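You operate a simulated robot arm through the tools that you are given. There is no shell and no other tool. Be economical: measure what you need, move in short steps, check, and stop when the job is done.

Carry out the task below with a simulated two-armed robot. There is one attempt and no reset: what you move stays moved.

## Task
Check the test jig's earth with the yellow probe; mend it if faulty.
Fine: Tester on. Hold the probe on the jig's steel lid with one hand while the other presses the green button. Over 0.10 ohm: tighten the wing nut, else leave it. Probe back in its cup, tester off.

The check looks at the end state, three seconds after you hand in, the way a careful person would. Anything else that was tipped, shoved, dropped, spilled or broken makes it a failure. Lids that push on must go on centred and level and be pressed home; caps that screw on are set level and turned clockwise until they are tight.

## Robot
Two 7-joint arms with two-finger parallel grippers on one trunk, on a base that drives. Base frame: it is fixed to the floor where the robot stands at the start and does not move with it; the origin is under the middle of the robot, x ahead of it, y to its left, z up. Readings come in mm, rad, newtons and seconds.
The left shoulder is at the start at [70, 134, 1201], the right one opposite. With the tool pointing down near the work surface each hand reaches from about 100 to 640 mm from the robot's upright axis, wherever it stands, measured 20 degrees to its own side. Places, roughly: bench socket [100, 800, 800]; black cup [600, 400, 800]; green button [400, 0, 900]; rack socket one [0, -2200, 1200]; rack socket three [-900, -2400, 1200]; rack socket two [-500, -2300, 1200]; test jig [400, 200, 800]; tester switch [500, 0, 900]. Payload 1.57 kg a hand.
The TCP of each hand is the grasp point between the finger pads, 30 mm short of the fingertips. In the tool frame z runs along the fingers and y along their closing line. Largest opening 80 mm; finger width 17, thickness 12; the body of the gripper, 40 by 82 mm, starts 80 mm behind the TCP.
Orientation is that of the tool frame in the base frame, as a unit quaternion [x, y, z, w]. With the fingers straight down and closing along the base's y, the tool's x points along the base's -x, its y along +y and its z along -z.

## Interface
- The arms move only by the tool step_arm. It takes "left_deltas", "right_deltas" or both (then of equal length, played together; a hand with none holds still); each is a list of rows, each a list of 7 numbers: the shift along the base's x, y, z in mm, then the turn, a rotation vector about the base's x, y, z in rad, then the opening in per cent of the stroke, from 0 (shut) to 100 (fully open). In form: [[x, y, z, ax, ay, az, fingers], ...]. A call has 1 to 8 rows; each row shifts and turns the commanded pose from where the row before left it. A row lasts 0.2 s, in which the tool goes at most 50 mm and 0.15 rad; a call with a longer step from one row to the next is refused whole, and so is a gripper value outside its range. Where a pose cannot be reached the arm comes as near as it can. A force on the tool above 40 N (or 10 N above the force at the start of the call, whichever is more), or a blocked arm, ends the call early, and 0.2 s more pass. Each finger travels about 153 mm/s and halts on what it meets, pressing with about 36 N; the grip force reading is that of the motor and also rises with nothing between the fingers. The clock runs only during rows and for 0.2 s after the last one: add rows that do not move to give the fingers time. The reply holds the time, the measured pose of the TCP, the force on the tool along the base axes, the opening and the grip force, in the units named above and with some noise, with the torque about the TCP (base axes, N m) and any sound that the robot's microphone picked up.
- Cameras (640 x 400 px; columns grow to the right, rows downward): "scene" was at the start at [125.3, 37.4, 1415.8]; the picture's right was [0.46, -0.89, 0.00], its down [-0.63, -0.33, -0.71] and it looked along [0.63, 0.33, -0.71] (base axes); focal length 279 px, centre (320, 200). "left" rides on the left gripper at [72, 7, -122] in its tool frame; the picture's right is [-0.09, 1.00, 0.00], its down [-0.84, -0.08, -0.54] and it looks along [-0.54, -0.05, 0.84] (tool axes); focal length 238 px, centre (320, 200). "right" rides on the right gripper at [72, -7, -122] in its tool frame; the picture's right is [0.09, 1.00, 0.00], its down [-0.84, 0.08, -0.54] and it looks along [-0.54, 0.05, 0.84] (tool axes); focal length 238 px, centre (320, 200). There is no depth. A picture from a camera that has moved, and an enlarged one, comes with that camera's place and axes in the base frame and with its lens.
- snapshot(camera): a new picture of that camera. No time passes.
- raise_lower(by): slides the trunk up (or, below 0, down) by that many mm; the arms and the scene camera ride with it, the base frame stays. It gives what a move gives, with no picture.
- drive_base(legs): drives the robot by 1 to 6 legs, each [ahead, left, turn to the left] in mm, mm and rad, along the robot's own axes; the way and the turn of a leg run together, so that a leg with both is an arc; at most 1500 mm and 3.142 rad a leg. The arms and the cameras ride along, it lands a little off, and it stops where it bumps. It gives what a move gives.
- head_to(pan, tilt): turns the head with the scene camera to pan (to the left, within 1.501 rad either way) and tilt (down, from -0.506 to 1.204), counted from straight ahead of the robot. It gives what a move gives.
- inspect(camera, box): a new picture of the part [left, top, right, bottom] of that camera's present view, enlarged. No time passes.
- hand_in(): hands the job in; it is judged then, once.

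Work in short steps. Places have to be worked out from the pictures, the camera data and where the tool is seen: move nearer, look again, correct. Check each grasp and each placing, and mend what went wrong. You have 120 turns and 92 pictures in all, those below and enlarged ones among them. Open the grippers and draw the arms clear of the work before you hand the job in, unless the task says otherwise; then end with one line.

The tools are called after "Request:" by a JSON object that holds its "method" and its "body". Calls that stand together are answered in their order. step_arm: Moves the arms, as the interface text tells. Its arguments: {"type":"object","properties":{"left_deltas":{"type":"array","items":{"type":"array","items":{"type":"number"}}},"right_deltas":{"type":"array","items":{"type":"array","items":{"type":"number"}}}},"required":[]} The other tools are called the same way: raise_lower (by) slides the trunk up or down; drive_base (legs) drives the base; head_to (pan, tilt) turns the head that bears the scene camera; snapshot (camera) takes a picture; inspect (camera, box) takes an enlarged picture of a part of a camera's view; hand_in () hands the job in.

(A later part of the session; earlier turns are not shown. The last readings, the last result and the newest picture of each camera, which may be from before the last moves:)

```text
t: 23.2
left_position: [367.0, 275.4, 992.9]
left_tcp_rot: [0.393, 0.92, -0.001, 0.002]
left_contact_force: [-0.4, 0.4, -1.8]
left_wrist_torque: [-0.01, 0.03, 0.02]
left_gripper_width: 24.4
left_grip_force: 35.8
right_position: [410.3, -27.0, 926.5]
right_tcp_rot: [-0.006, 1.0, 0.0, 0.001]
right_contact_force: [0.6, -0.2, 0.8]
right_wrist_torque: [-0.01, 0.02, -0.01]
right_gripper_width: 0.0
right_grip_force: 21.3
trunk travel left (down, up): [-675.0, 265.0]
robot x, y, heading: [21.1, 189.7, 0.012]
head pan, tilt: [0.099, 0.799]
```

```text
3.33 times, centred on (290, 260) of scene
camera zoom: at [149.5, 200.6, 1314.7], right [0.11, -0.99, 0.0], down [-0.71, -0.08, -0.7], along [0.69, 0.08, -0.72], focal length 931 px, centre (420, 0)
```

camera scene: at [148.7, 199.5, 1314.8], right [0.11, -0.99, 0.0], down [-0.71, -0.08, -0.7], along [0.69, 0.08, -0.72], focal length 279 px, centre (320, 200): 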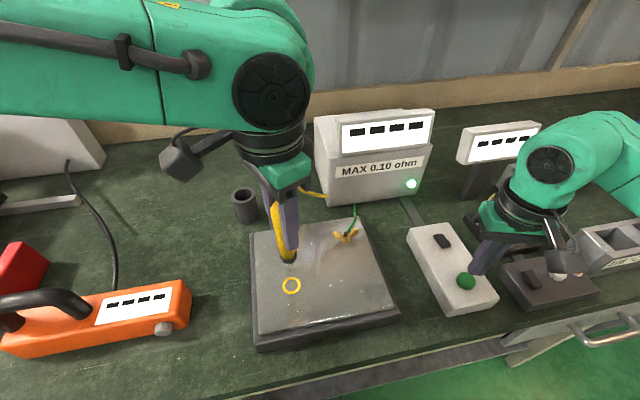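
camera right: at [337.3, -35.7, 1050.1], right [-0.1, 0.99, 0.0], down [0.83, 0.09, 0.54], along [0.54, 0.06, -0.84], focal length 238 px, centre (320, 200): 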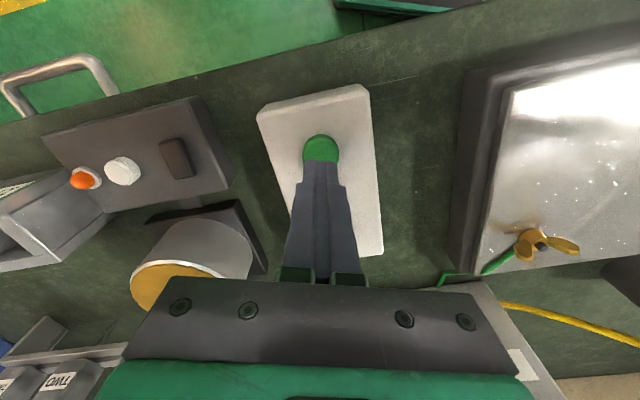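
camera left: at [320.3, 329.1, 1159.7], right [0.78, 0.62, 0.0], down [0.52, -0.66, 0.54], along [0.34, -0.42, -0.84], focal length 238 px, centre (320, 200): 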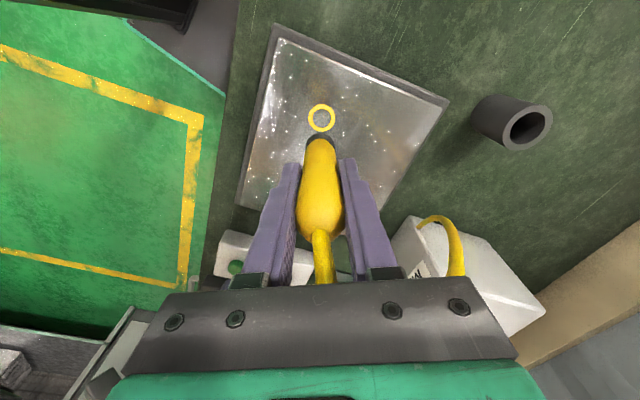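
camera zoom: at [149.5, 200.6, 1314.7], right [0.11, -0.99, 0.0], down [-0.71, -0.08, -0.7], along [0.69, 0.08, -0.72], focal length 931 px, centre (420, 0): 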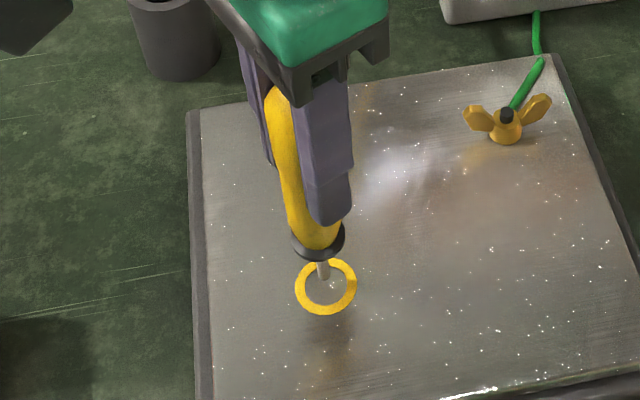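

Tip is aimed inside the ring. Creep down until contact.

Request:
{"method": "step_arm", "body": {"left_deltas": [[0, 0, -2, 0, 0, 0, 0], [0, 0, -2, 0, 0, 0, 0], [0, 0, -2, 0, 0, 0, 0], [0, 0, -1, 0, 0, 0, 0]]}}

Request:
{"method": "inspect", "body": {"camera": "scene", "box": [230, 200, 350, 320]}}

```text
t: 24.2
left_position: [367.2, 276.2, 986.7]
left_tcp_rot: [0.393, 0.92, 0.0, 0.0]
left_contact_force: [-0.3, 0.1, 0.8]
left_wrist_torque: [0.0, 0.0, 0.03]
left_gripper_width: 24.4
left_grip_force: 35.9
right_position: [410.8, -27.5, 927.4]
right_tcp_rot: [-0.006, 1.0, 0.0, 0.0]
right_contact_force: [0.4, -0.2, 0.6]
right_wrist_torque: [0.05, -0.03, 0.0]
right_gripper_width: 0.0
right_grip_force: 21.3
trunk travel left (down, up): [-675.0, 265.0]
robot x, y, heading: [15.1, 189.9, 0.012]
head pan, tilt: [0.099, 0.799]
```

```text
3.33 times, centred on (290, 260) of scene
camera zoom: at [149.3, 200.6, 1314.8], right [0.11, -0.99, 0.0], down [-0.71, -0.08, -0.7], along [0.69, 0.08, -0.72], focal length 931 px, centre (420, 0)
```

zoom: 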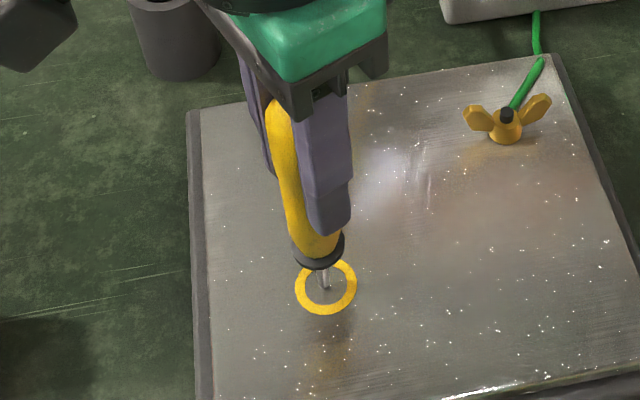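

Not touching yet; continue in 1 mm rows, and bring the right tip down near the button at once.

Request:
{"method": "step_arm", "body": {"left_deltas": [[0, 0, -1, 0, 0, 0, 0], [0, 0, -1, 0, 0, 0, 0], [0, 0, -1, 0, 0, 0, 0], [0, 0, -1, 0, 0, 0, 0]], "right_deltas": [[0, 0, -5, 0, 0, 0, 0], [0, 0, -4, 0, 0, 0, 0], [0, 0, -4, 0, 0, 0, 0], [0, 0, 0, 0, 0, 0, 0]]}}

Request:
{"method": "inspect", "body": {"camera": "scene", "box": [230, 200, 350, 320]}}

```text
t: 25.2
left_position: [364.4, 274.1, 984.8]
left_tcp_rot: [0.393, 0.919, 0.001, 0.003]
left_contact_force: [2.6, 2.6, 29.9]
left_wrist_torque: [0.22, -0.27, -0.03]
left_gripper_width: 24.9
left_grip_force: 35.9
right_position: [408.5, -26.8, 915.4]
right_tcp_rot: [-0.006, 1.0, 0.0, 0.001]
right_contact_force: [-0.2, -0.2, -0.4]
right_wrist_torque: [0.0, 0.0, 0.0]
right_gripper_width: 0.1
right_grip_force: 21.4
trunk travel left (down, up): [-675.0, 265.0]
robot x, y, heading: [15.9, 190.9, 0.012]
head pan, tilt: [0.099, 0.799]
```

```text
3.33 times, centred on (290, 260) of scene
camera zoom: at [146.7, 200.3, 1315.3], right [0.11, -0.99, 0.0], down [-0.71, -0.08, -0.7], along [0.69, 0.08, -0.72], focal length 931 px, centre (420, 0)
```

zoom: 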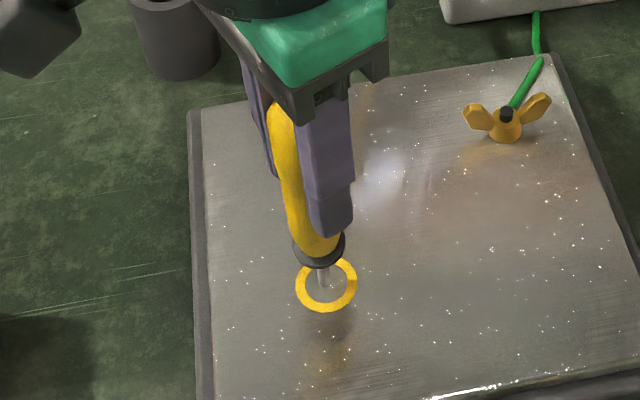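

Contact at 30 N; ease back 1.5 mm to lighter pressure, then press the green button with the right while the left holds.

Request:
{"method": "step_arm", "body": {"left_deltas": [[0, 0, 0, 0, 0, 0, 0], [0, 0, 1.5, 0, 0, 0, 0], [0, 0, 0, 0, 0, 0, 0], [0, 0, 0, 0, 0, 0, 0], [0, 0, 0, 0, 0, 0, 0]], "right_deltas": [[0, 0, -3, 0, 0, 0, 0], [0, 0, -3, 0, 0, 0, 0], [0, 0, -3, 0, 0, 0, 0], [0, 0, -2, 0, 0, 0, 0], [0, 0, -2, 0, 0, 0, 0]]}}

Request:
{"method": "inspect", "body": {"camera": "scene", "box": [300, 90, 520, 310]}}

```text
t: 26.4
left_position: [365.6, 275.6, 985.2]
left_tcp_rot: [0.393, 0.919, 0.0, 0.002]
left_contact_force: [6.0, 0.3, 18.2]
left_wrist_torque: [0.05, -0.66, 0.02]
left_gripper_width: 24.4
left_grip_force: 36.0
right_position: [410.7, -25.3, 902.7]
right_tcp_rot: [-0.006, 1.0, 0.001, 0.001]
right_contact_force: [-0.1, 0.0, -0.5]
right_wrist_torque: [0.03, 0.01, -0.02]
right_gripper_width: 0.2
right_grip_force: 21.7
trunk travel left (down, up): [-675.0, 265.0]
robot x, y, heading: [14.0, 189.7, 0.011]
head pan, tilt: [0.099, 0.799]
```

```text
1.82 times, centred on (410, 200) of scene
camera zoom: at [148.6, 200.2, 1314.8], right [0.11, -0.99, 0.0], down [-0.71, -0.08, -0.7], along [0.69, 0.08, -0.72], focal length 508 px, centre (156, 200)
```

zoom: 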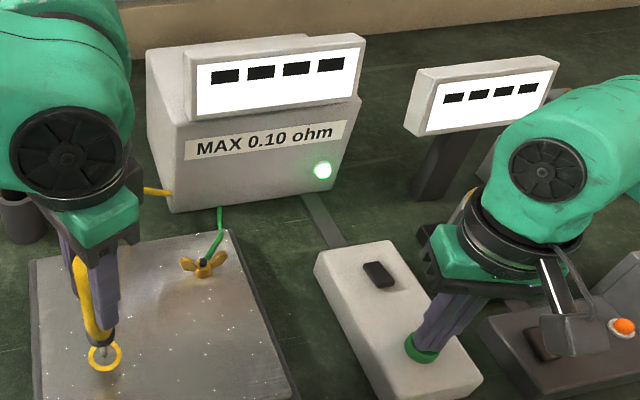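

No button contact yet (tip z≈873). Press further in small rows.

Request:
{"method": "step_arm", "body": {"right_deltas": [[0, 0, -2, 0, 0, 0, 0], [0, 0, -2, 0, 0, 0, 0], [0, 0, -2, 0, 0, 0, 0], [0, 0, -2, 0, 0, 0, 0], [0, 0, -1, 0, 0, 0, 0]]}}

Request:
{"method": "inspect", "body": {"camera": "scene", "box": [300, 90, 520, 310]}}

```text
t: 27.6
left_position: [364.6, 275.2, 984.3]
left_tcp_rot: [0.392, 0.92, -0.001, 0.001]
left_contact_force: [1.9, -1.9, 9.5]
left_wrist_torque: [-0.22, -0.24, 0.02]
left_gripper_width: 24.3
left_grip_force: 35.6
right_position: [410.4, -26.6, 894.4]
right_tcp_rot: [-0.005, 1.0, 0.001, 0.004]
right_contact_force: [4.2, 0.1, 15.9]
right_wrist_torque: [0.01, -0.1, -0.04]
right_gripper_width: 0.0
right_grip_force: 22.1
trunk travel left (down, up): [-675.0, 265.0]
robot x, y, heading: [17.3, 189.0, 0.018]
head pan, tilt: [0.099, 0.799]
heard: click
```

```text
1.82 times, centred on (410, 200) of scene
camera zoom: at [147.7, 201.0, 1315.1], right [0.11, -0.99, 0.0], down [-0.71, -0.08, -0.7], along [0.69, 0.08, -0.72], focal length 508 px, centre (156, 200)
```

zoom: 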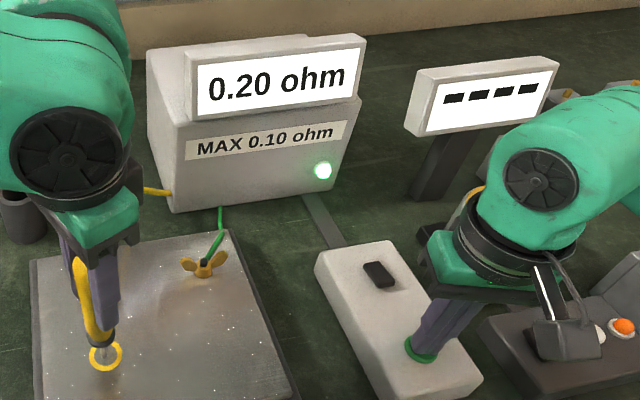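

Reading is 0.20 ohm, over the limit: the wing nut must be tightened. Lift the probe and move it aside (still held), and bring the open right hand near the wing nut (≈(470,188,882)) for a look.

Request:
{"method": "step_arm", "body": {"left_deltas": [[0, 0, 10, 0, 0, 0, 0], [0, 0, 25, 0, 0, 0, 0], [0, 0, 25, 0, 0, 0, 0], [0, 30, 0, 0, 0, 0, 0], [0, 35, 0, 0, 0, 0, 0], [0, 35, 0, 0, 0, 0, 0], [0, 30, 0, 0, 0, 0, 0], [0, 0, 0, 0, 0, 0, 0]], "right_deltas": [[0, 0, 10, 0, 0, 0, 0], [0, 0, 40, 0, 0, 0, 0], [0, 0, 40, 0, 0, 0, 0], [0, 10, 10, 0, 0, 0, 30], [0, 45, 10, 0, 0, 0, 60], [0, 45, 5, 0, 0, 0, 100], [0, 45, 0, 0, 0, 0, 100], [0, 45, 0, 0, 0, 0, 100]]}}

Request:
{"method": "snapshot", "body": {"camera": "right"}}

Request:
{"method": "snapshot", "body": {"camera": "scene"}}

```text
t: 29.4
left_position: [366.3, 405.5, 1043.4]
left_tcp_rot: [0.393, 0.919, -0.001, 0.001]
left_contact_force: [-0.9, 0.4, -1.5]
left_wrist_torque: [-0.02, -0.01, 0.0]
left_gripper_width: 24.1
left_grip_force: 36.3
right_position: [412.3, 164.4, 1004.5]
right_tcp_rot: [-0.005, 1.0, -0.001, 0.001]
right_contact_force: [0.6, 1.2, 0.9]
right_wrist_torque: [-0.03, -0.04, -0.02]
right_gripper_width: 79.8
right_grip_force: 0.1
trunk travel left (down, up): [-675.0, 265.0]
robot x, y, heading: [16.6, 189.2, 0.017]
head pan, tilt: [0.099, 0.799]
```

```text
49 pictures are left
camera right: at [338.6, 156.7, 1127.8], right [-0.1, 0.99, 0.0], down [0.84, 0.09, 0.54], along [0.54, 0.05, -0.84], focal length 238 px, centre (320, 200)
```

right: 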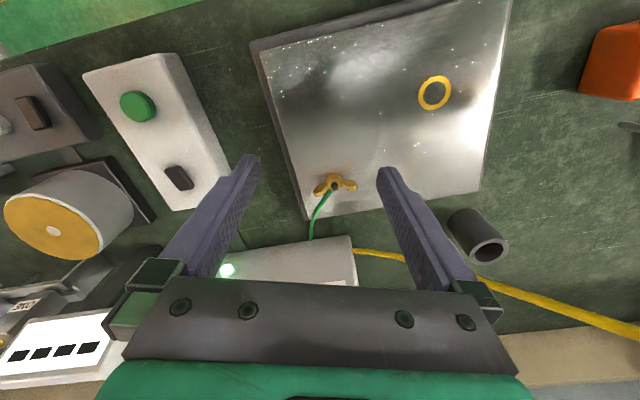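

```text
48 pictures are left
camera scene: at [150.0, 202.5, 1314.6], right [0.11, -0.99, 0.0], down [-0.71, -0.08, -0.7], along [0.69, 0.08, -0.72], focal length 279 px, centre (320, 200)
```

scene: 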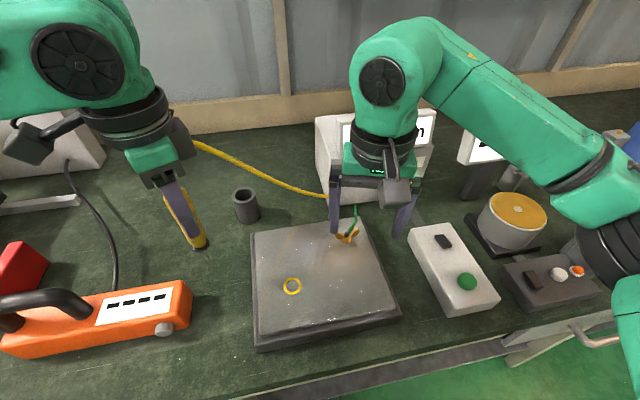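

Request:
{"method": "inspect", "body": {"camera": "right", "box": [285, 145, 385, 245]}}

Request:
{"method": "inspect", "body": {"camera": "scene", "box": [320, 205, 375, 260]}}

```text
4.00 times, centred on (335, 195) of right
camera zoom: at [338.6, 156.7, 1127.8], right [-0.1, 0.99, 0.0], down [0.84, 0.09, 0.54], along [0.54, 0.05, -0.84], focal length 953 px, centre (260, 220)
```

zoom: 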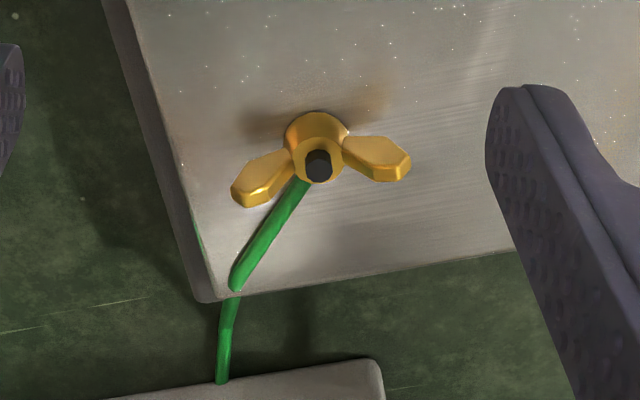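

```text
7.27 times, centred on (348, 232) of scene
camera zoom: at [150.0, 202.5, 1314.6], right [0.11, -0.99, 0.0], down [-0.71, -0.08, -0.7], along [0.69, 0.08, -0.72], focal length 2032 px, centre (120, -36)
```

zoom: 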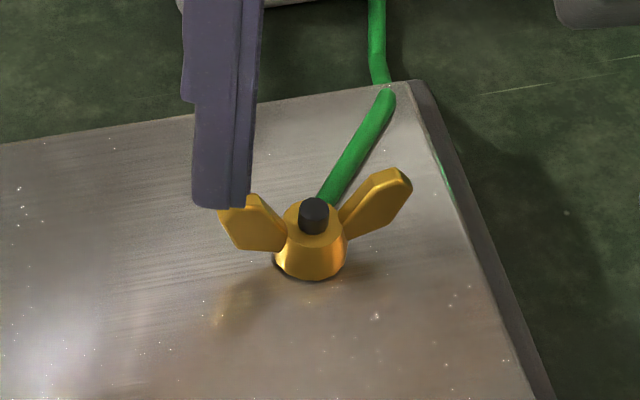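

The wing line is about 16° turned from y, span ≈51 mm, tops at z≈897, nut axis ≈(473,188). I align the right hand above it, fingers to clamp the wing ends.

Request:
{"method": "step_arm", "body": {"right_deltas": [[15, 6, -10, 0, 0, 0.135, 100], [15, 6, -10, 0, 0, 0.135, 100], [15, 6, -10, 0, 0, 0, 100], [15, 6, -10, 0, 0, 0, 100], [0, 0, 0, 0, 0, 0, 100]]}}

Request:
{"method": "inspect", "body": {"camera": "right", "box": [240, 70, 400, 230]}}

Request:
{"method": "inspect", "body": {"camera": "scene", "box": [290, 170, 410, 270]}}

```text
t: 30.6
left_position: [365.1, 403.8, 1044.2]
left_tcp_rot: [0.393, 0.92, -0.001, 0.0]
left_contact_force: [0.0, 0.2, -0.5]
left_wrist_torque: [-0.03, -0.01, 0.01]
left_gripper_width: 24.3
left_grip_force: 36.2
right_position: [468.7, 186.8, 968.6]
right_tcp_rot: [-0.14, 0.99, 0.0, 0.001]
right_contact_force: [-0.6, 0.0, 0.8]
right_wrist_torque: [0.05, -0.02, 0.0]
right_gripper_width: 79.9
right_grip_force: 0.1
trunk travel left (down, up): [-675.0, 265.0]
robot x, y, heading: [12.1, 192.8, 0.008]
head pan, tilt: [0.099, 0.799]
```

```text
2.50 times, centred on (320, 150) of right
camera zoom: at [402.1, 160.3, 1090.0], right [-0.37, 0.93, 0.0], down [0.78, 0.31, 0.54], along [0.51, 0.2, -0.84], focal length 596 px, centre (320, 325)
```

zoom: 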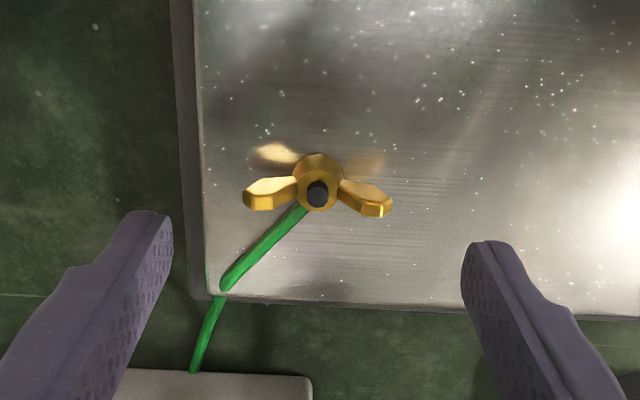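

```text
4.00 times, centred on (350, 220) of scene
camera zoom: at [149.2, 200.4, 1314.8], right [0.11, -0.99, 0.0], down [-0.71, -0.08, -0.7], along [0.69, 0.08, -0.72], focal length 1118 px, centre (200, 120)
```

zoom: 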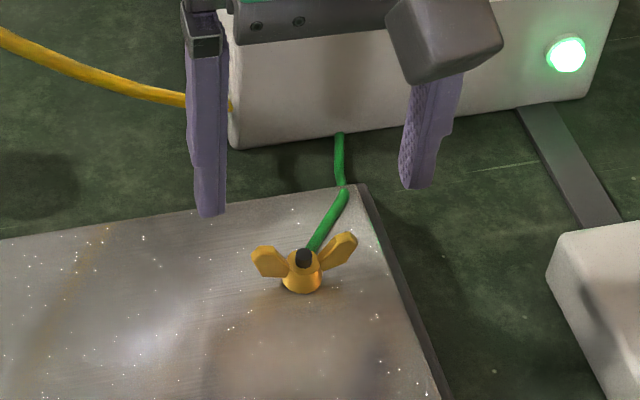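

Nut axis ≈(473,187), wings aligned with the fingers. Descend to TCP z≈912.

Request:
{"method": "step_arm", "body": {"right_deltas": [[2, 0, -12, 0, 0, 0, 100], [2, 0, -12, 0, 0, 0, 100], [0, 0, -12, 0, 0, 0, 100], [0, 0, -12, 0, 0, 0, 100], [0, 0, -9, 0, 0, 0, 100], [0, 0, 0, 0, 0, 0, 90]]}}

Request:
{"method": "inspect", "body": {"camera": "right", "box": [230, 80, 410, 260]}}

Request:
{"method": "inspect", "body": {"camera": "scene", "box": [290, 170, 410, 270]}}

```text
t: 32.0
left_position: [365.9, 403.8, 1045.0]
left_tcp_rot: [0.393, 0.92, -0.001, 0.0]
left_contact_force: [0.0, -0.8, -1.0]
left_wrist_torque: [-0.01, 0.01, 0.01]
left_gripper_width: 24.4
left_grip_force: 36.2
right_position: [475.5, 186.9, 909.9]
right_tcp_rot: [-0.14, 0.99, 0.0, 0.001]
right_contact_force: [-0.4, 0.1, -0.8]
right_wrist_torque: [-0.01, 0.01, -0.02]
right_gripper_width: 72.1
right_grip_force: 0.1
trunk travel left (down, up): [-675.0, 265.0]
robot x, y, heading: [9.7, 188.2, 0.011]
head pan, tilt: [0.099, 0.799]
```

```text
2.22 times, centred on (320, 170) of right
camera zoom: at [407.3, 160.1, 1033.1], right [-0.36, 0.93, 0.0], down [0.78, 0.31, 0.54], along [0.51, 0.2, -0.84], focal length 530 px, centre (320, 267)
```

zoom: 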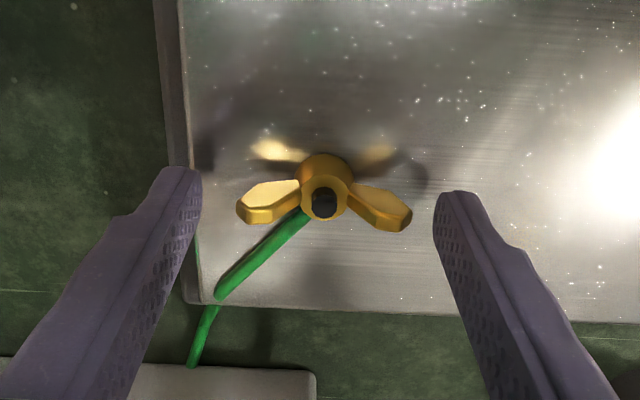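

```text
4.00 times, centred on (350, 220) of scene
camera zoom: at [149.5, 200.8, 1314.7], right [0.11, -0.99, 0.0], down [-0.71, -0.08, -0.7], along [0.69, 0.08, -0.72], focal length 1118 px, centre (200, 120)
```

zoom: 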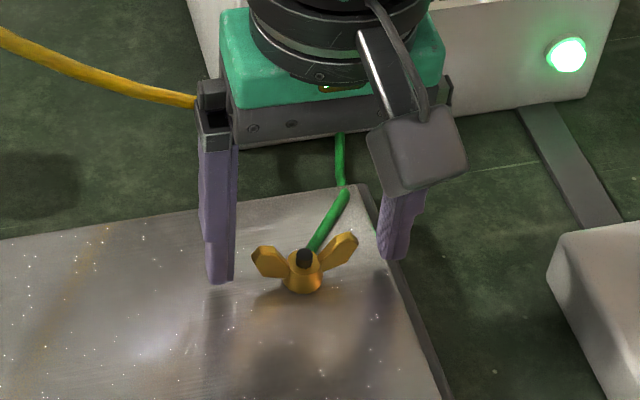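

Nearly centred; shift −2 mm in x and close gently on the wing ends.

Request:
{"method": "step_arm", "body": {"right_deltas": [[-2, 0.5, 0, 0, 0, 0, 85], [0, 0, 0, 0, 0, 0, 75], [0, 0, 0, 0, 0, 0, 68], [0, 0, 0, 0, 0, 0, 62], [0, 0, 0, 0, 0, 0, 55], [0, 0, 0, 0, 0, 0, 50]]}}

Request:
{"method": "inspect", "body": {"camera": "right", "box": [230, 80, 410, 260]}}

```text
t: 33.4
left_position: [366.1, 404.1, 1044.5]
left_tcp_rot: [0.393, 0.919, 0.0, -0.001]
left_contact_force: [-0.4, -0.6, -1.6]
left_wrist_torque: [0.02, 0.0, -0.02]
left_gripper_width: 24.5
left_grip_force: 36.2
right_position: [473.0, 186.6, 909.6]
right_tcp_rot: [-0.14, 0.99, 0.001, 0.001]
right_contact_force: [-0.8, 0.8, -1.3]
right_wrist_torque: [0.09, -0.02, 0.01]
right_gripper_width: 51.4
right_grip_force: 44.9
trunk travel left (down, up): [-675.0, 265.0]
robot x, y, heading: [15.8, 186.2, 0.011]
head pan, tilt: [0.099, 0.799]
```

```text
2.22 times, centred on (320, 170) of right
camera zoom: at [405.1, 160.6, 1033.0], right [-0.36, 0.93, 0.0], down [0.78, 0.31, 0.54], along [0.51, 0.2, -0.84], focal length 530 px, centre (320, 267)
```

zoom: 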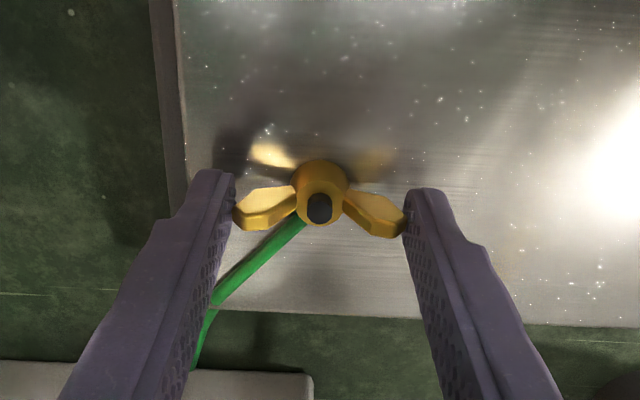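

Wing ends clamped at 51 mm. Turn clockwise (−z) and watch torque.

Request:
{"method": "step_arm", "body": {"right_deltas": [[0, 0, 0, 0, 0, -0.1, 40], [0, 0, 0, 0, 0, -0.1, 40], [0, 0, 0, 0, 0, -0.1, 40], [0, 0, 0, 0, 0, -0.1, 40]]}}

Request:
{"method": "inspect", "body": {"camera": "right", "box": [230, 80, 410, 260]}}

```text
t: 34.4
left_position: [365.9, 404.3, 1043.9]
left_tcp_rot: [0.393, 0.919, 0.0, 0.001]
left_contact_force: [0.1, 0.3, -1.5]
left_wrist_torque: [0.0, -0.01, -0.02]
left_gripper_width: 24.5
left_grip_force: 35.4
right_position: [472.7, 188.3, 909.9]
right_tcp_rot: [0.06, 0.998, 0.0, 0.0]
right_contact_force: [-1.3, 0.4, -3.9]
right_wrist_torque: [0.23, -0.53, -0.01]
right_gripper_width: 51.6
right_grip_force: 44.5
trunk travel left (down, up): [-675.0, 265.0]
robot x, y, heading: [16.1, 193.1, 0.012]
head pan, tilt: [0.099, 0.799]
```

```text
2.22 times, centred on (320, 170) of right
camera zoom: at [400.1, 189.4, 1033.0], right [0.03, 1.0, 0.0], down [0.84, -0.02, 0.54], along [0.54, -0.02, -0.84], focal length 530 px, centre (320, 267)
```

zoom: 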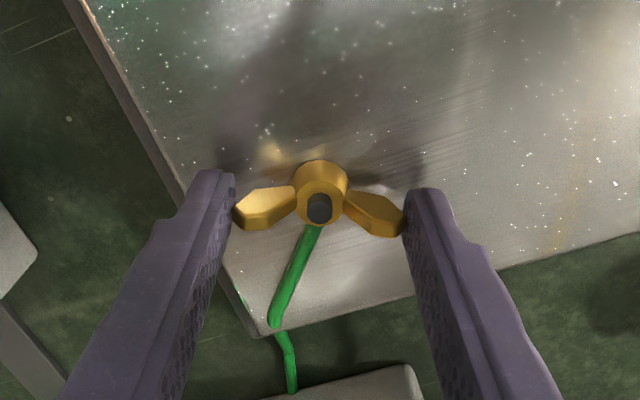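

The nut turns with the hand, little torque. Continue clockwise.

Request:
{"method": "step_arm", "body": {"right_deltas": [[0, 0, 0, 0, 0, -0.12, 40], [0, 0, 0, 0, 0, -0.12, 40], [0, 0, 0, 0, 0, -0.12, 40], [0, 0, 0, 0, 0, -0.12, 40], [0, 0, 0, 0, 0, -0.12, 40], [0, 0, 0, 0, 0, -0.12, 40], [0, 0, 0, 0, 0, -0.12, 40]]}}

Request:
{"method": "inspect", "body": {"camera": "right", "box": [230, 80, 410, 260]}}

```text
t: 36.0
left_position: [366.4, 403.5, 1044.3]
left_tcp_rot: [0.394, 0.919, 0.0, 0.001]
left_contact_force: [0.3, 0.0, -1.3]
left_wrist_torque: [-0.03, -0.03, -0.01]
left_gripper_width: 24.3
left_grip_force: 35.6
right_position: [473.2, 188.1, 909.5]
right_tcp_rot: [0.463, 0.886, -0.001, 0.001]
right_contact_force: [0.9, 2.7, 0.6]
right_wrist_torque: [0.5, 0.78, 0.02]
right_gripper_width: 52.0
right_grip_force: 44.7
trunk travel left (down, up): [-675.0, 265.0]
robot x, y, heading: [16.5, 191.0, 0.013]
head pan, tilt: [0.099, 0.799]
```

```text
2.22 times, centred on (320, 170) of right
camera zoom: at [426.1, 243.3, 1033.0], right [0.76, 0.64, 0.0], down [0.54, -0.64, 0.54], along [0.35, -0.41, -0.84], focal length 530 px, centre (320, 267)
```

zoom: 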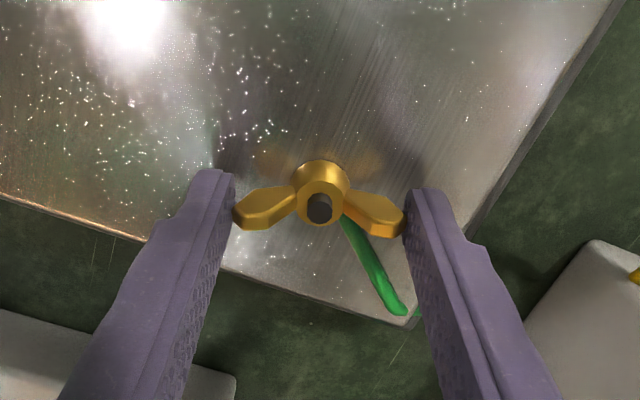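

Still free. Continue another 0.72 rad, watching the green wire relative to the finger.

Request:
{"method": "step_arm", "body": {"right_deltas": [[0, 0, 0, 0, 0, -0.12, 40], [0, 0, 0, 0, 0, -0.12, 40], [0, 0, 0, 0, 0, -0.12, 40], [0, 0, 0, 0, 0, -0.12, 40], [0, 0, 0, 0, 0, -0.12, 40], [0, 0, 0, 0, 0, -0.12, 40]]}}

Request:
{"method": "inspect", "body": {"camera": "right", "box": [230, 80, 410, 260]}}

Request:
{"method": "snapshot", "body": {"camera": "scene"}}

```text
t: 37.4
left_position: [367.5, 404.0, 1043.8]
left_tcp_rot: [0.393, 0.92, -0.001, 0.0]
left_contact_force: [-0.5, -0.2, -1.1]
left_wrist_torque: [-0.05, -0.02, -0.02]
left_gripper_width: 24.2
left_grip_force: 36.1
right_position: [473.8, 187.9, 909.8]
right_tcp_rot: [0.746, 0.666, -0.001, 0.0]
right_contact_force: [5.0, 5.3, 0.3]
right_wrist_torque: [0.61, -0.33, 0.02]
right_gripper_width: 51.7
right_grip_force: 44.6
trunk travel left (down, up): [-675.0, 265.0]
robot x, y, heading: [16.9, 192.1, 0.011]
head pan, tilt: [0.099, 0.799]
```

```text
2.22 times, centred on (320, 170) of right
camera zoom: at [474.8, 260.6, 1032.9], right [1.0, -0.02, 0.0], down [-0.02, -0.84, 0.54], along [-0.01, -0.54, -0.84], focal length 530 px, centre (320, 267)
```

zoom: 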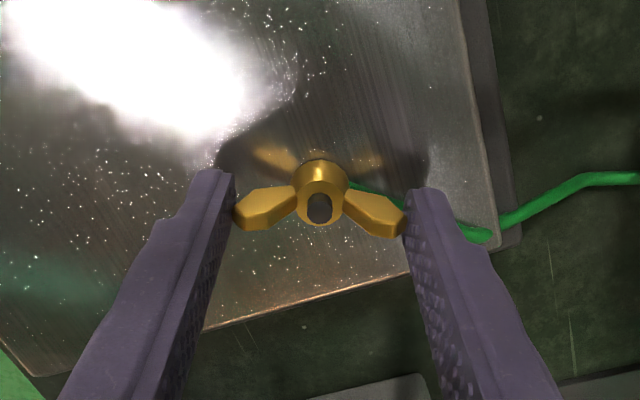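

```text
37 pictures are left
camera scene: at [151.1, 202.1, 1314.6], right [0.11, -0.99, 0.0], down [-0.71, -0.08, -0.7], along [0.69, 0.08, -0.72], focal length 279 px, centre (320, 200)
```

scene: 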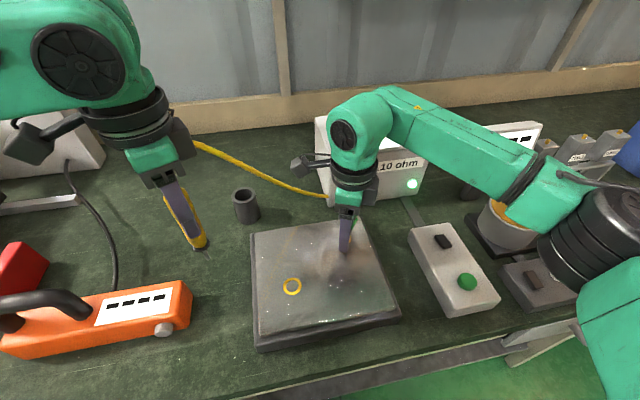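

Total ≈2 rad turned; wire seems below the fingertip. Continue in small rows.

Request:
{"method": "step_arm", "body": {"right_deltas": [[0, 0, 0, 0, 0, -0.1, 40], [0, 0, 0, 0, 0, -0.1, 40], [0, 0, 0, 0, 0, -0.1, 40], [0, 0, 0, 0, 0, -0.1, 40]]}}

Request:
{"method": "inspect", "body": {"camera": "right", "box": [230, 80, 410, 260]}}

```text
t: 38.4
left_position: [366.8, 403.8, 1045.0]
left_tcp_rot: [0.394, 0.919, -0.001, -0.001]
left_contact_force: [-0.5, 0.5, -0.7]
left_wrist_torque: [0.03, 0.02, 0.03]
left_gripper_width: 24.6
left_grip_force: 35.6
right_position: [474.9, 187.6, 909.9]
right_tcp_rot: [0.863, 0.505, -0.002, 0.001]
right_contact_force: [5.4, 6.4, -0.5]
right_wrist_torque: [0.67, -0.33, 0.06]
right_gripper_width: 51.4
right_grip_force: 45.0
trunk travel left (down, up): [-675.0, 265.0]
robot x, y, heading: [15.4, 187.4, 0.008]
head pan, tilt: [0.099, 0.799]
```

```text
2.22 times, centred on (320, 170) of right
camera zoom: at [503.3, 254.3, 1032.9], right [0.91, -0.41, 0.0], down [-0.34, -0.77, 0.54], along [-0.22, -0.5, -0.84], focal length 530 px, centre (320, 267)
```

zoom: 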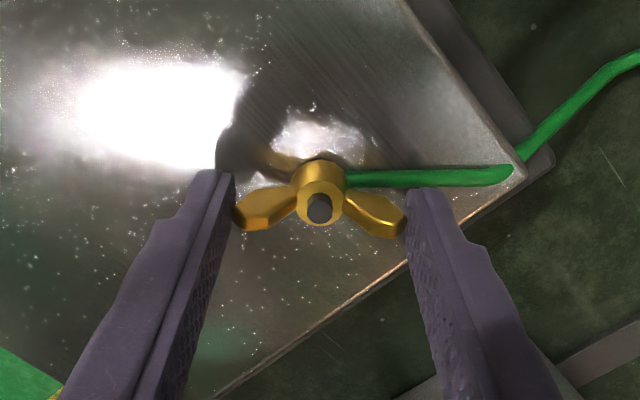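

Wire cleared without contact. Keep turning.

Request:
{"method": "step_arm", "body": {"right_deltas": [[0, 0, 0, 0, 0, -0.12, 40], [0, 0, 0, 0, 0, -0.12, 40], [0, 0, 0, 0, 0, -0.12, 40], [0, 0, 0, 0, 0, -0.12, 40], [0, 0, 0, 0, 0, -0.12, 40]]}}

Request:
{"method": "inspect", "body": {"camera": "right", "box": [230, 80, 410, 260]}}

```text
t: 39.6
left_position: [367.3, 404.0, 1043.4]
left_tcp_rot: [0.393, 0.919, 0.0, -0.001]
left_contact_force: [-0.6, -0.2, -1.1]
left_wrist_torque: [0.0, 0.01, 0.03]
left_gripper_width: 24.2
left_grip_force: 36.1
right_position: [476.0, 187.0, 910.2]
right_tcp_rot: [0.974, 0.227, -0.002, 0.001]
right_contact_force: [9.1, 3.1, 2.6]
right_wrist_torque: [0.33, -0.1, 0.01]
right_gripper_width: 51.8
right_grip_force: 45.1
trunk travel left (down, up): [-675.0, 265.0]
robot x, y, heading: [16.1, 190.7, 0.016]
head pan, tilt: [0.099, 0.799]
```

```text
2.22 times, centred on (320, 170) of right
camera zoom: at [535.9, 225.7, 1032.9], right [0.52, -0.85, 0.0], down [-0.71, -0.44, 0.54], along [-0.46, -0.29, -0.84], focal length 530 px, centre (320, 267)
```

zoom: 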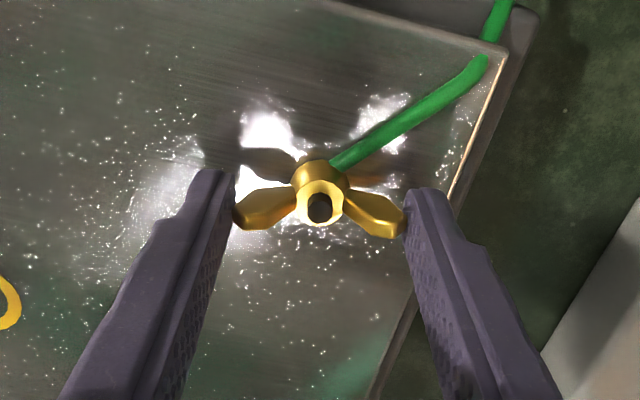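

Still turning freely. Continue, easing +1 mm in x to relieve the side force.

Request:
{"method": "step_arm", "body": {"right_deltas": [[0.5, 0, 0, 0, 0, -0.12, 40], [0.5, 0, 0, 0, 0, -0.12, 40], [0, 0, 0, 0, 0, -0.12, 40], [0, 0, 0, 0, 0, -0.12, 40], [0, 0, 0, 0, 0, -0.12, 40], [0, 0, 0, 0, 0, -0.12, 40]]}}

Request:
{"method": "inspect", "body": {"camera": "right", "box": [230, 80, 410, 260]}}

```text
t: 41.0
left_position: [364.9, 403.8, 1044.0]
left_tcp_rot: [0.392, 0.92, 0.0, 0.0]
left_contact_force: [-0.5, -0.6, -1.1]
left_wrist_torque: [0.03, 0.0, 0.0]
left_gripper_width: 24.5
left_grip_force: 36.5
right_position: [475.6, 187.9, 910.0]
right_tcp_rot: [0.991, -0.131, -0.001, -0.001]
right_contact_force: [0.0, -0.5, -0.6]
right_wrist_torque: [0.0, -0.03, -0.02]
right_gripper_width: 32.3
right_grip_force: 0.1
trunk travel left (down, up): [-675.0, 265.0]
robot x, y, heading: [17.8, 192.0, 0.009]
head pan, tilt: [0.099, 0.799]
```

```text
2.22 times, centred on (320, 170) of right
camera zoom: at [544.9, 174.6, 1033.5], right [-0.17, -0.99, 0.0], down [-0.83, 0.14, 0.54], along [-0.54, 0.09, -0.84], focal length 530 px, centre (320, 267)
```

zoom: 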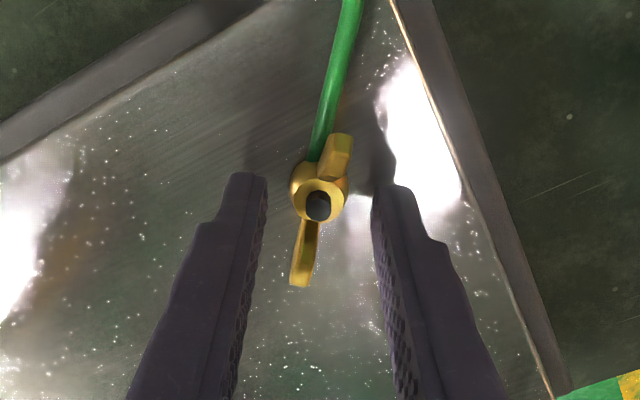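

The fingers slipped off the wing ends when the nut got stiff, and squeezing nudged it back. I'll open, lift, rotate the hand back half a turn, then drive the wings positively with the finger sides instead.

Request:
{"method": "step_arm", "body": {"right_deltas": [[0, 0, 0, 0, 0, 0, 100], [0, 0, 0, 0, 0, 0, 100], [0, 0, 20, 0, 0, 0, 100], [0, 0, 20, 0, 0, 0.15, 100], [0, 0, 0, 0, 0, 0.15, 100], [0, 0, 0, 0, 0, 0.15, 100], [0, 0, 0, 0, 0, 0.15, 100], [0, 0, 0, 0, 0, 0.15, 100]]}}

Request:
{"method": "step_arm", "body": {"right_deltas": [[0, 0, 0, 0, 0, 0.15, 100], [0, 0, 0, 0, 0, 0.15, 100], [0, 0, 0, 0, 0, 0.15, 100], [0, 0, 0, 0, 0, 0.15, 100], [0, 0, 0, 0, 0, 0.15, 100], [0, 0, 0, 0, 0, 0.15, 100], [0, 0, 0, 0, 0, 0.15, 100], [0, 0, 0, 0, 0, 0.15, 100]]}}

Request:
{"method": "step_arm", "body": {"right_deltas": [[0, 0, 0, 0, 0, 0.15, 100], [0, 0, 0, 0, 0, 0.15, 100], [0, 0, 0, 0, 0, 0.15, 100], [0, 0, 0, 0, 0, 0.15, 100], [0, 0, 0, 0, 0, 0.15, 100], [0, 0, 0, 0, 0, 0.15, 100], [0, 0, 0, 0, 0, 0.15, 100], [0, 0, 0, 0, 0, 0.14, 100]]}}

Request:
{"method": "inspect", "body": {"camera": "right", "box": [230, 80, 410, 260]}}

```text
t: 42.8
left_position: [366.0, 404.5, 1044.1]
left_tcp_rot: [0.394, 0.919, 0.0, 0.0]
left_contact_force: [-0.1, 0.3, -1.1]
left_wrist_torque: [-0.02, -0.04, -0.01]
left_gripper_width: 24.4
left_grip_force: 36.2
right_position: [474.5, 186.0, 951.4]
right_tcp_rot: [0.97, 0.244, -0.001, 0.0]
right_contact_force: [-0.4, 0.6, -0.1]
right_wrist_torque: [-0.03, 0.0, 0.01]
right_gripper_width: 80.2
right_grip_force: 0.0
trunk travel left (down, up): [-675.0, 265.0]
robot x, y, heading: [13.8, 193.6, 0.015]
head pan, tilt: [0.099, 0.799]
```

```text
t: 44.6
left_position: [366.4, 403.5, 1044.5]
left_tcp_rot: [0.392, 0.92, 0.0, 0.0]
left_contact_force: [0.2, 0.5, -0.6]
left_wrist_torque: [0.01, 0.03, 0.0]
left_gripper_width: 24.3
left_grip_force: 35.6
right_position: [474.9, 188.5, 950.8]
right_tcp_rot: [0.663, 0.749, -0.001, 0.0]
right_contact_force: [0.7, -0.2, 0.5]
right_wrist_torque: [0.0, -0.02, 0.04]
right_gripper_width: 79.9
right_grip_force: 0.1
trunk travel left (down, up): [-675.0, 265.0]
robot x, y, heading: [18.2, 190.6, 0.015]
head pan, tilt: [0.099, 0.799]
```

```text
t: 46.4
left_position: [366.3, 404.7, 1043.6]
left_tcp_rot: [0.394, 0.919, 0.0, 0.0]
left_contact_force: [-0.3, -0.2, -1.5]
left_wrist_torque: [0.02, 0.02, -0.02]
left_gripper_width: 24.3
left_grip_force: 36.1
right_position: [474.2, 187.5, 950.7]
right_tcp_rot: [0.129, 0.992, 0.0, 0.001]
right_contact_force: [0.4, 0.4, -0.6]
right_wrist_torque: [0.01, 0.02, -0.01]
right_gripper_width: 80.1
right_grip_force: 0.0
trunk travel left (down, up): [-675.0, 265.0]
robot x, y, heading: [17.9, 190.5, 0.013]
head pan, tilt: [0.099, 0.799]
```

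```text
2.22 times, centred on (320, 170) of right
camera zoom: at [401.7, 199.3, 1073.5], right [0.17, 0.99, 0.0], down [0.83, -0.14, 0.54], along [0.54, -0.09, -0.84], focal length 530 px, centre (320, 267)
```

zoom: 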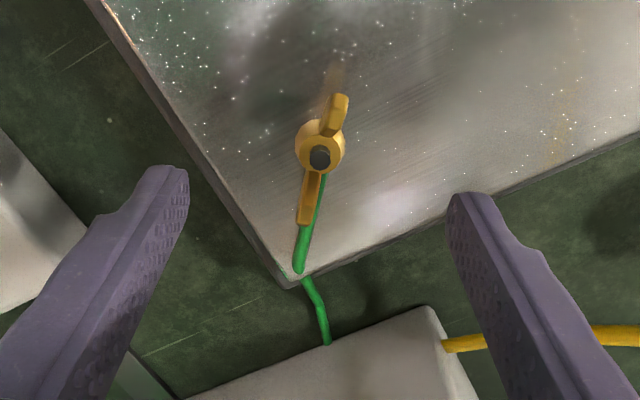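

Hand is back at −0.26 rad, nut axis ≈(473,188), wings now nearly perpendicular to the closing line. Lower, narrow to ~26 mm around the hub, and view.

Request:
{"method": "step_arm", "body": {"right_deltas": [[0, 0, -13, 0, 0, -0.05, 100], [-0.5, 0.3, -13, 0, 0, -0.05, 100], [0, 0, -11, 0, 0, 0, 100], [0, 0, 0, 0, 0, 0, 70], [0, 0, 0, 0, 0, 0, 50], [0, 0, 0, 0, 0, 0, 33], [0, 0, 0, 0, 0, 0, 33]]}}

Request:
{"method": "inspect", "body": {"camera": "right", "box": [230, 80, 410, 260]}}

```text
t: 48.0
left_position: [366.8, 403.1, 1044.4]
left_tcp_rot: [0.393, 0.92, 0.0, 0.0]
left_contact_force: [-0.9, -0.3, -0.9]
left_wrist_torque: [-0.01, 0.0, 0.0]
left_gripper_width: 24.2
left_grip_force: 35.7
right_position: [474.7, 188.3, 913.3]
right_tcp_rot: [0.181, 0.984, 0.0, 0.002]
right_contact_force: [0.7, 0.2, -0.4]
right_wrist_torque: [-0.01, -0.02, -0.01]
right_gripper_width: 26.2
right_grip_force: 0.1
trunk travel left (down, up): [-675.0, 265.0]
robot x, y, heading: [16.7, 188.1, 0.015]
head pan, tilt: [0.099, 0.799]
```

```text
2.22 times, centred on (320, 170) of right
camera zoom: at [403.7, 207.3, 1036.3], right [0.27, 0.96, 0.0], down [0.81, -0.22, 0.54], along [0.52, -0.14, -0.84], focal length 530 px, centre (320, 267)
```

zoom: 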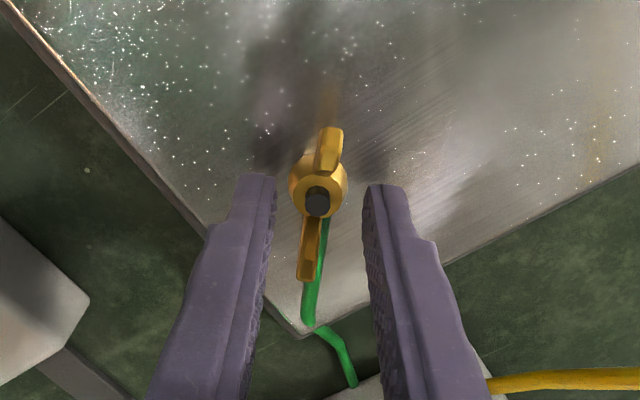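

Fingers straddle the nut. Rotate clockwise to engage the wings.

Request:
{"method": "step_arm", "body": {"right_deltas": [[0, 0, 0, 0, 0, -0.12, 33], [0, 0, 0, 0, 0, -0.12, 33], [0, 0, 0, 0, 0, -0.12, 33], [0, 0, 0, 0, 0, -0.12, 33], [0, 0, 0, 0, 0, -0.1, 33], [0, 0, 0, 0, 0, -0.1, 33], [0, 0, 0, 0, 0, -0.1, 33]]}}

Request:
{"method": "inspect", "body": {"camera": "right", "box": [230, 80, 410, 260]}}

```text
t: 49.6
left_position: [365.1, 404.5, 1044.1]
left_tcp_rot: [0.393, 0.92, -0.001, 0.0]
left_contact_force: [0.2, 0.0, -1.6]
left_wrist_torque: [0.02, -0.03, 0.01]
left_gripper_width: 24.2
left_grip_force: 35.7
right_position: [473.7, 187.6, 913.7]
right_tcp_rot: [0.541, 0.841, 0.0, 0.001]
right_contact_force: [0.0, -0.3, 0.3]
right_wrist_torque: [0.04, 0.01, -0.01]
right_gripper_width: 26.3
right_grip_force: 0.1
trunk travel left (down, up): [-675.0, 265.0]
robot x, y, heading: [16.4, 196.1, 0.012]
head pan, tilt: [0.099, 0.799]
```

```text
2.22 times, centred on (320, 170) of right
camera zoom: at [437.0, 250.6, 1036.3], right [0.87, 0.5, 0.0], down [0.42, -0.73, 0.54], along [0.27, -0.47, -0.84], focal length 530 px, centre (320, 267)
```

zoom: 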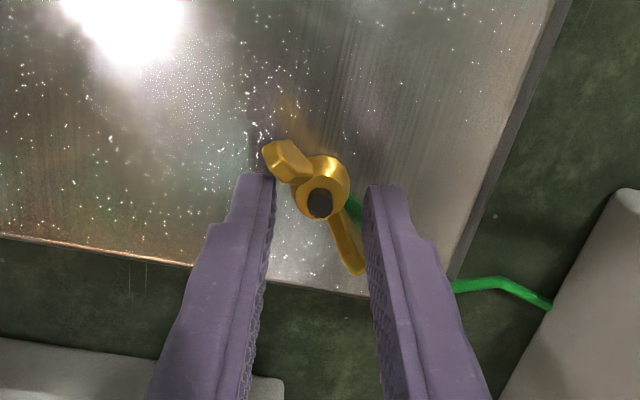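

Fingers are about to engage the wings; continue turning and watch the torque.

Request:
{"method": "step_arm", "body": {"right_deltas": [[0, 0, 0, 0, 0, -0.1, 33], [0, 0, 0, 0, 0, -0.1, 33], [0, 0, 0, 0, 0, -0.1, 33], [0, 0, 0, 0, 0, -0.1, 33], [0, 0, 0, 0, 0, -0.1, 33]]}}

Request:
{"method": "inspect", "body": {"camera": "right", "box": [230, 80, 410, 260]}}

```text
t: 50.8
left_position: [364.8, 403.2, 1044.1]
left_tcp_rot: [0.393, 0.92, 0.0, 0.0]
left_contact_force: [0.0, -1.0, -0.7]
left_wrist_torque: [0.01, 0.03, 0.01]
left_gripper_width: 24.1
left_grip_force: 36.1
right_position: [474.0, 188.4, 913.1]
right_tcp_rot: [0.733, 0.681, 0.0, 0.001]
right_contact_force: [1.1, -0.7, 0.6]
right_wrist_torque: [0.04, -0.07, 0.01]
right_gripper_width: 27.2
right_grip_force: 0.2
trunk travel left (down, up): [-675.0, 265.0]
robot x, y, heading: [17.7, 187.3, 0.017]
head pan, tilt: [0.099, 0.799]
```

```text
2.22 times, centred on (320, 170) of right
camera zoom: at [471.1, 260.4, 1036.2], right [1.0, 0.02, 0.0], down [0.02, -0.84, 0.54], along [0.01, -0.54, -0.84], focal length 530 px, centre (320, 267)
```

zoom: 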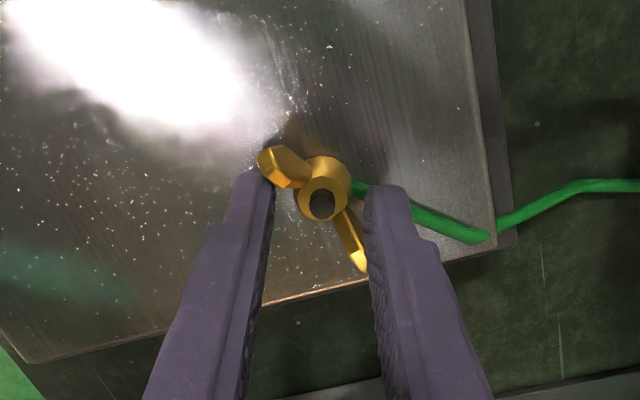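

Engaged: the nut follows. Keep turning.

Request:
{"method": "step_arm", "body": {"right_deltas": [[0, 0, 0, 0, 0, -0.1, 30], [0, 0, 0, 0, 0, -0.1, 30], [0, 0, 0, 0, 0, -0.1, 30], [0, 0, 0, 0, 0, -0.1, 30], [0, 0, 0, 0, 0, -0.1, 30]]}}

Request:
{"method": "inspect", "body": {"camera": "right", "box": [230, 80, 410, 260]}}

```text
t: 52.0
left_position: [367.9, 403.8, 1043.7]
left_tcp_rot: [0.394, 0.919, 0.0, 0.0]
left_contact_force: [-0.1, -0.4, -0.6]
left_wrist_torque: [-0.03, -0.02, 0.0]
left_gripper_width: 24.3
left_grip_force: 35.7
right_position: [474.7, 188.4, 914.1]
right_tcp_rot: [0.877, 0.481, -0.001, 0.001]
right_contact_force: [4.4, 1.7, 1.5]
right_wrist_torque: [-0.18, -0.2, 2.13]
right_gripper_width: 27.6
right_grip_force: 38.1
trunk travel left (down, up): [-675.0, 265.0]
robot x, y, heading: [14.3, 191.6, 0.012]
head pan, tilt: [0.099, 0.799]
```

```text
2.22 times, centred on (320, 170) of right
camera zoom: at [506.3, 252.2, 1036.0], right [0.89, -0.46, 0.0], down [-0.38, -0.75, 0.54], along [-0.25, -0.48, -0.84], focal length 530 px, centre (320, 267)
```

zoom: 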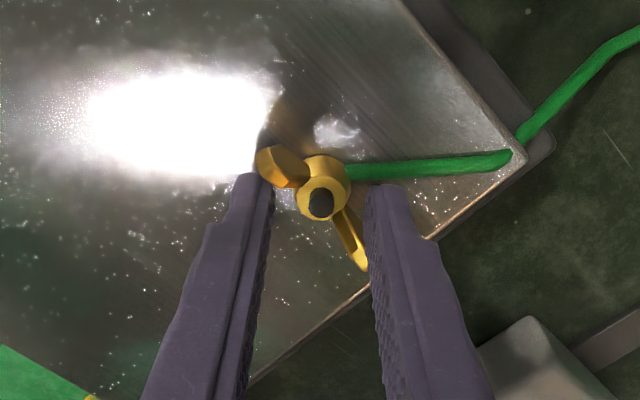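

Torque has jumped to 2.1 N·m: tight. One small extra push to confirm it is at its stop.

Request:
{"method": "step_arm", "body": {"right_deltas": [[0, 0, 0, 0, 0, -0.05, 30], [0, 0, 0, 0, 0, 0, 30]]}}

```text
t: 52.6
left_position: [366.4, 405.1, 1043.8]
left_tcp_rot: [0.393, 0.92, 0.0, 0.0]
left_contact_force: [-0.2, 0.4, -1.2]
left_wrist_torque: [-0.02, -0.02, -0.03]
left_gripper_width: 24.2
left_grip_force: 36.3
right_position: [474.7, 188.7, 914.0]
right_tcp_rot: [0.888, 0.46, -0.001, 0.0]
right_contact_force: [5.0, 1.3, 1.3]
right_wrist_torque: [-0.33, -0.33, 3.38]
right_gripper_width: 28.3
right_grip_force: 38.8
trunk travel left (down, up): [-675.0, 265.0]
robot x, y, heading: [16.1, 191.2, 0.012]
head pan, tilt: [0.099, 0.799]
```

Confirmed tight (3.4 N·m, no yield). Ease back, open, lift clear and unwind the wrist.

Request:
{"method": "step_arm", "body": {"right_deltas": [[0, 0, 0, 0, 0, 0.15, 33], [0, 0, 0, 0, 0, 0.15, 36], [0, 0, 0, 0, 0, 0.1, 60], [0, 0, 0, 0, 0, 0, 100], [0, 0, 0, 0, 0, 0, 100], [0, 0, 25, 0, 0, 0, 100], [0, 0, 35, 0, 0, 0.1, 100], [0, 0, 35, 0, 0, 0.15, 100]]}}

Request:
{"method": "step_arm", "body": {"right_deltas": [[-8, -27, 0, 0, 0, 0.15, 100], [-8, -27, 0, 0, 0, 0.15, 80], [-8, -27, 0, 0, 0, 0.15, 50], [-8, -27, 0, 0, 0, 0.15, 20], [-8, -27, 0, 0, 0, 0.15, 0], [-8, -27, 0, 0, 0, 0.15, 0], [-8, -27, 0, 0, 0, 0.15, 0], [-8, -26, 0, 0, 0, 0.15, 0]]}}

Request:
{"method": "snapshot", "body": {"camera": "scene"}}

Request:
{"method": "snapshot", "body": {"camera": "left"}}

```text
t: 54.4
left_position: [365.4, 404.0, 1043.9]
left_tcp_rot: [0.393, 0.919, -0.001, 0.001]
left_contact_force: [0.1, 0.0, -1.2]
left_wrist_torque: [0.02, 0.0, 0.0]
left_gripper_width: 24.4
left_grip_force: 36.0
right_position: [473.9, 189.4, 1012.2]
right_tcp_rot: [0.696, 0.718, 0.0, 0.001]
right_contact_force: [-0.7, 0.3, 0.4]
right_wrist_torque: [-0.01, -0.01, 0.02]
right_gripper_width: 79.9
right_grip_force: 0.1
trunk travel left (down, up): [-675.0, 265.0]
robot x, y, heading: [17.9, 191.2, 0.008]
head pan, tilt: [0.099, 0.799]
```

```text
t: 56.2
left_position: [364.9, 401.9, 1045.2]
left_tcp_rot: [0.393, 0.919, 0.001, 0.0]
left_contact_force: [-0.3, -0.5, -0.4]
left_wrist_torque: [0.04, -0.04, 0.01]
left_gripper_width: 24.4
left_grip_force: 36.3
right_position: [409.8, -28.4, 1007.6]
right_tcp_rot: [0.17, 0.985, 0.001, 0.001]
right_contact_force: [0.6, 0.7, -0.8]
right_wrist_torque: [0.02, 0.0, -0.02]
right_gripper_width: 0.0
right_grip_force: 21.5
trunk travel left (down, up): [-675.0, 265.0]
robot x, y, heading: [16.5, 189.1, 0.015]
head pan, tilt: [0.099, 0.799]
```

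```text
28 pictures are left
camera scene: at [148.7, 199.6, 1314.8], right [0.11, -0.99, 0.0], down [-0.71, -0.08, -0.7], along [0.69, 0.08, -0.72], focal length 279 px, centre (320, 200)
```

scene: 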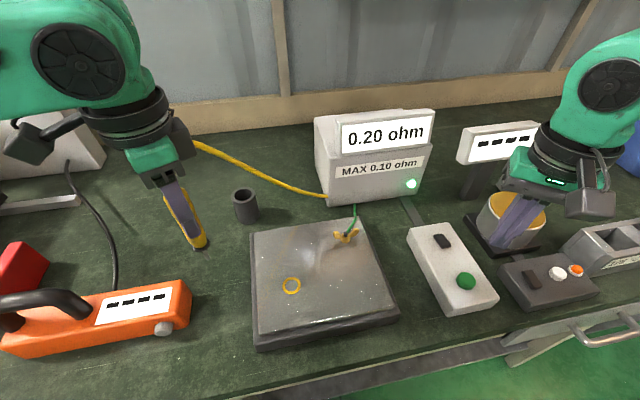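

```text
27 pictures are left
camera left: at [319.9, 460.0, 1166.6], right [0.78, 0.62, 0.0], down [0.52, -0.66, 0.54], along [0.34, -0.42, -0.84], focal length 238 px, centre (320, 200)
```

left: 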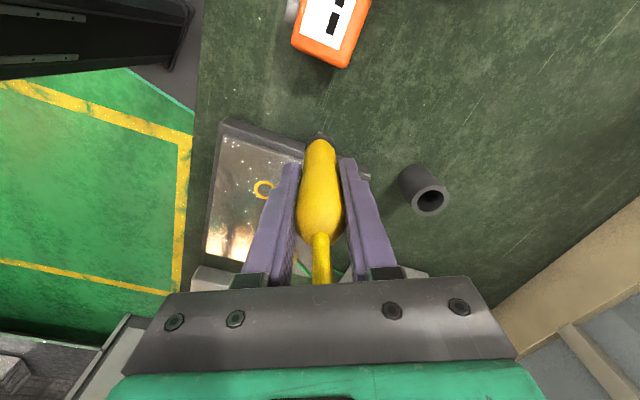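

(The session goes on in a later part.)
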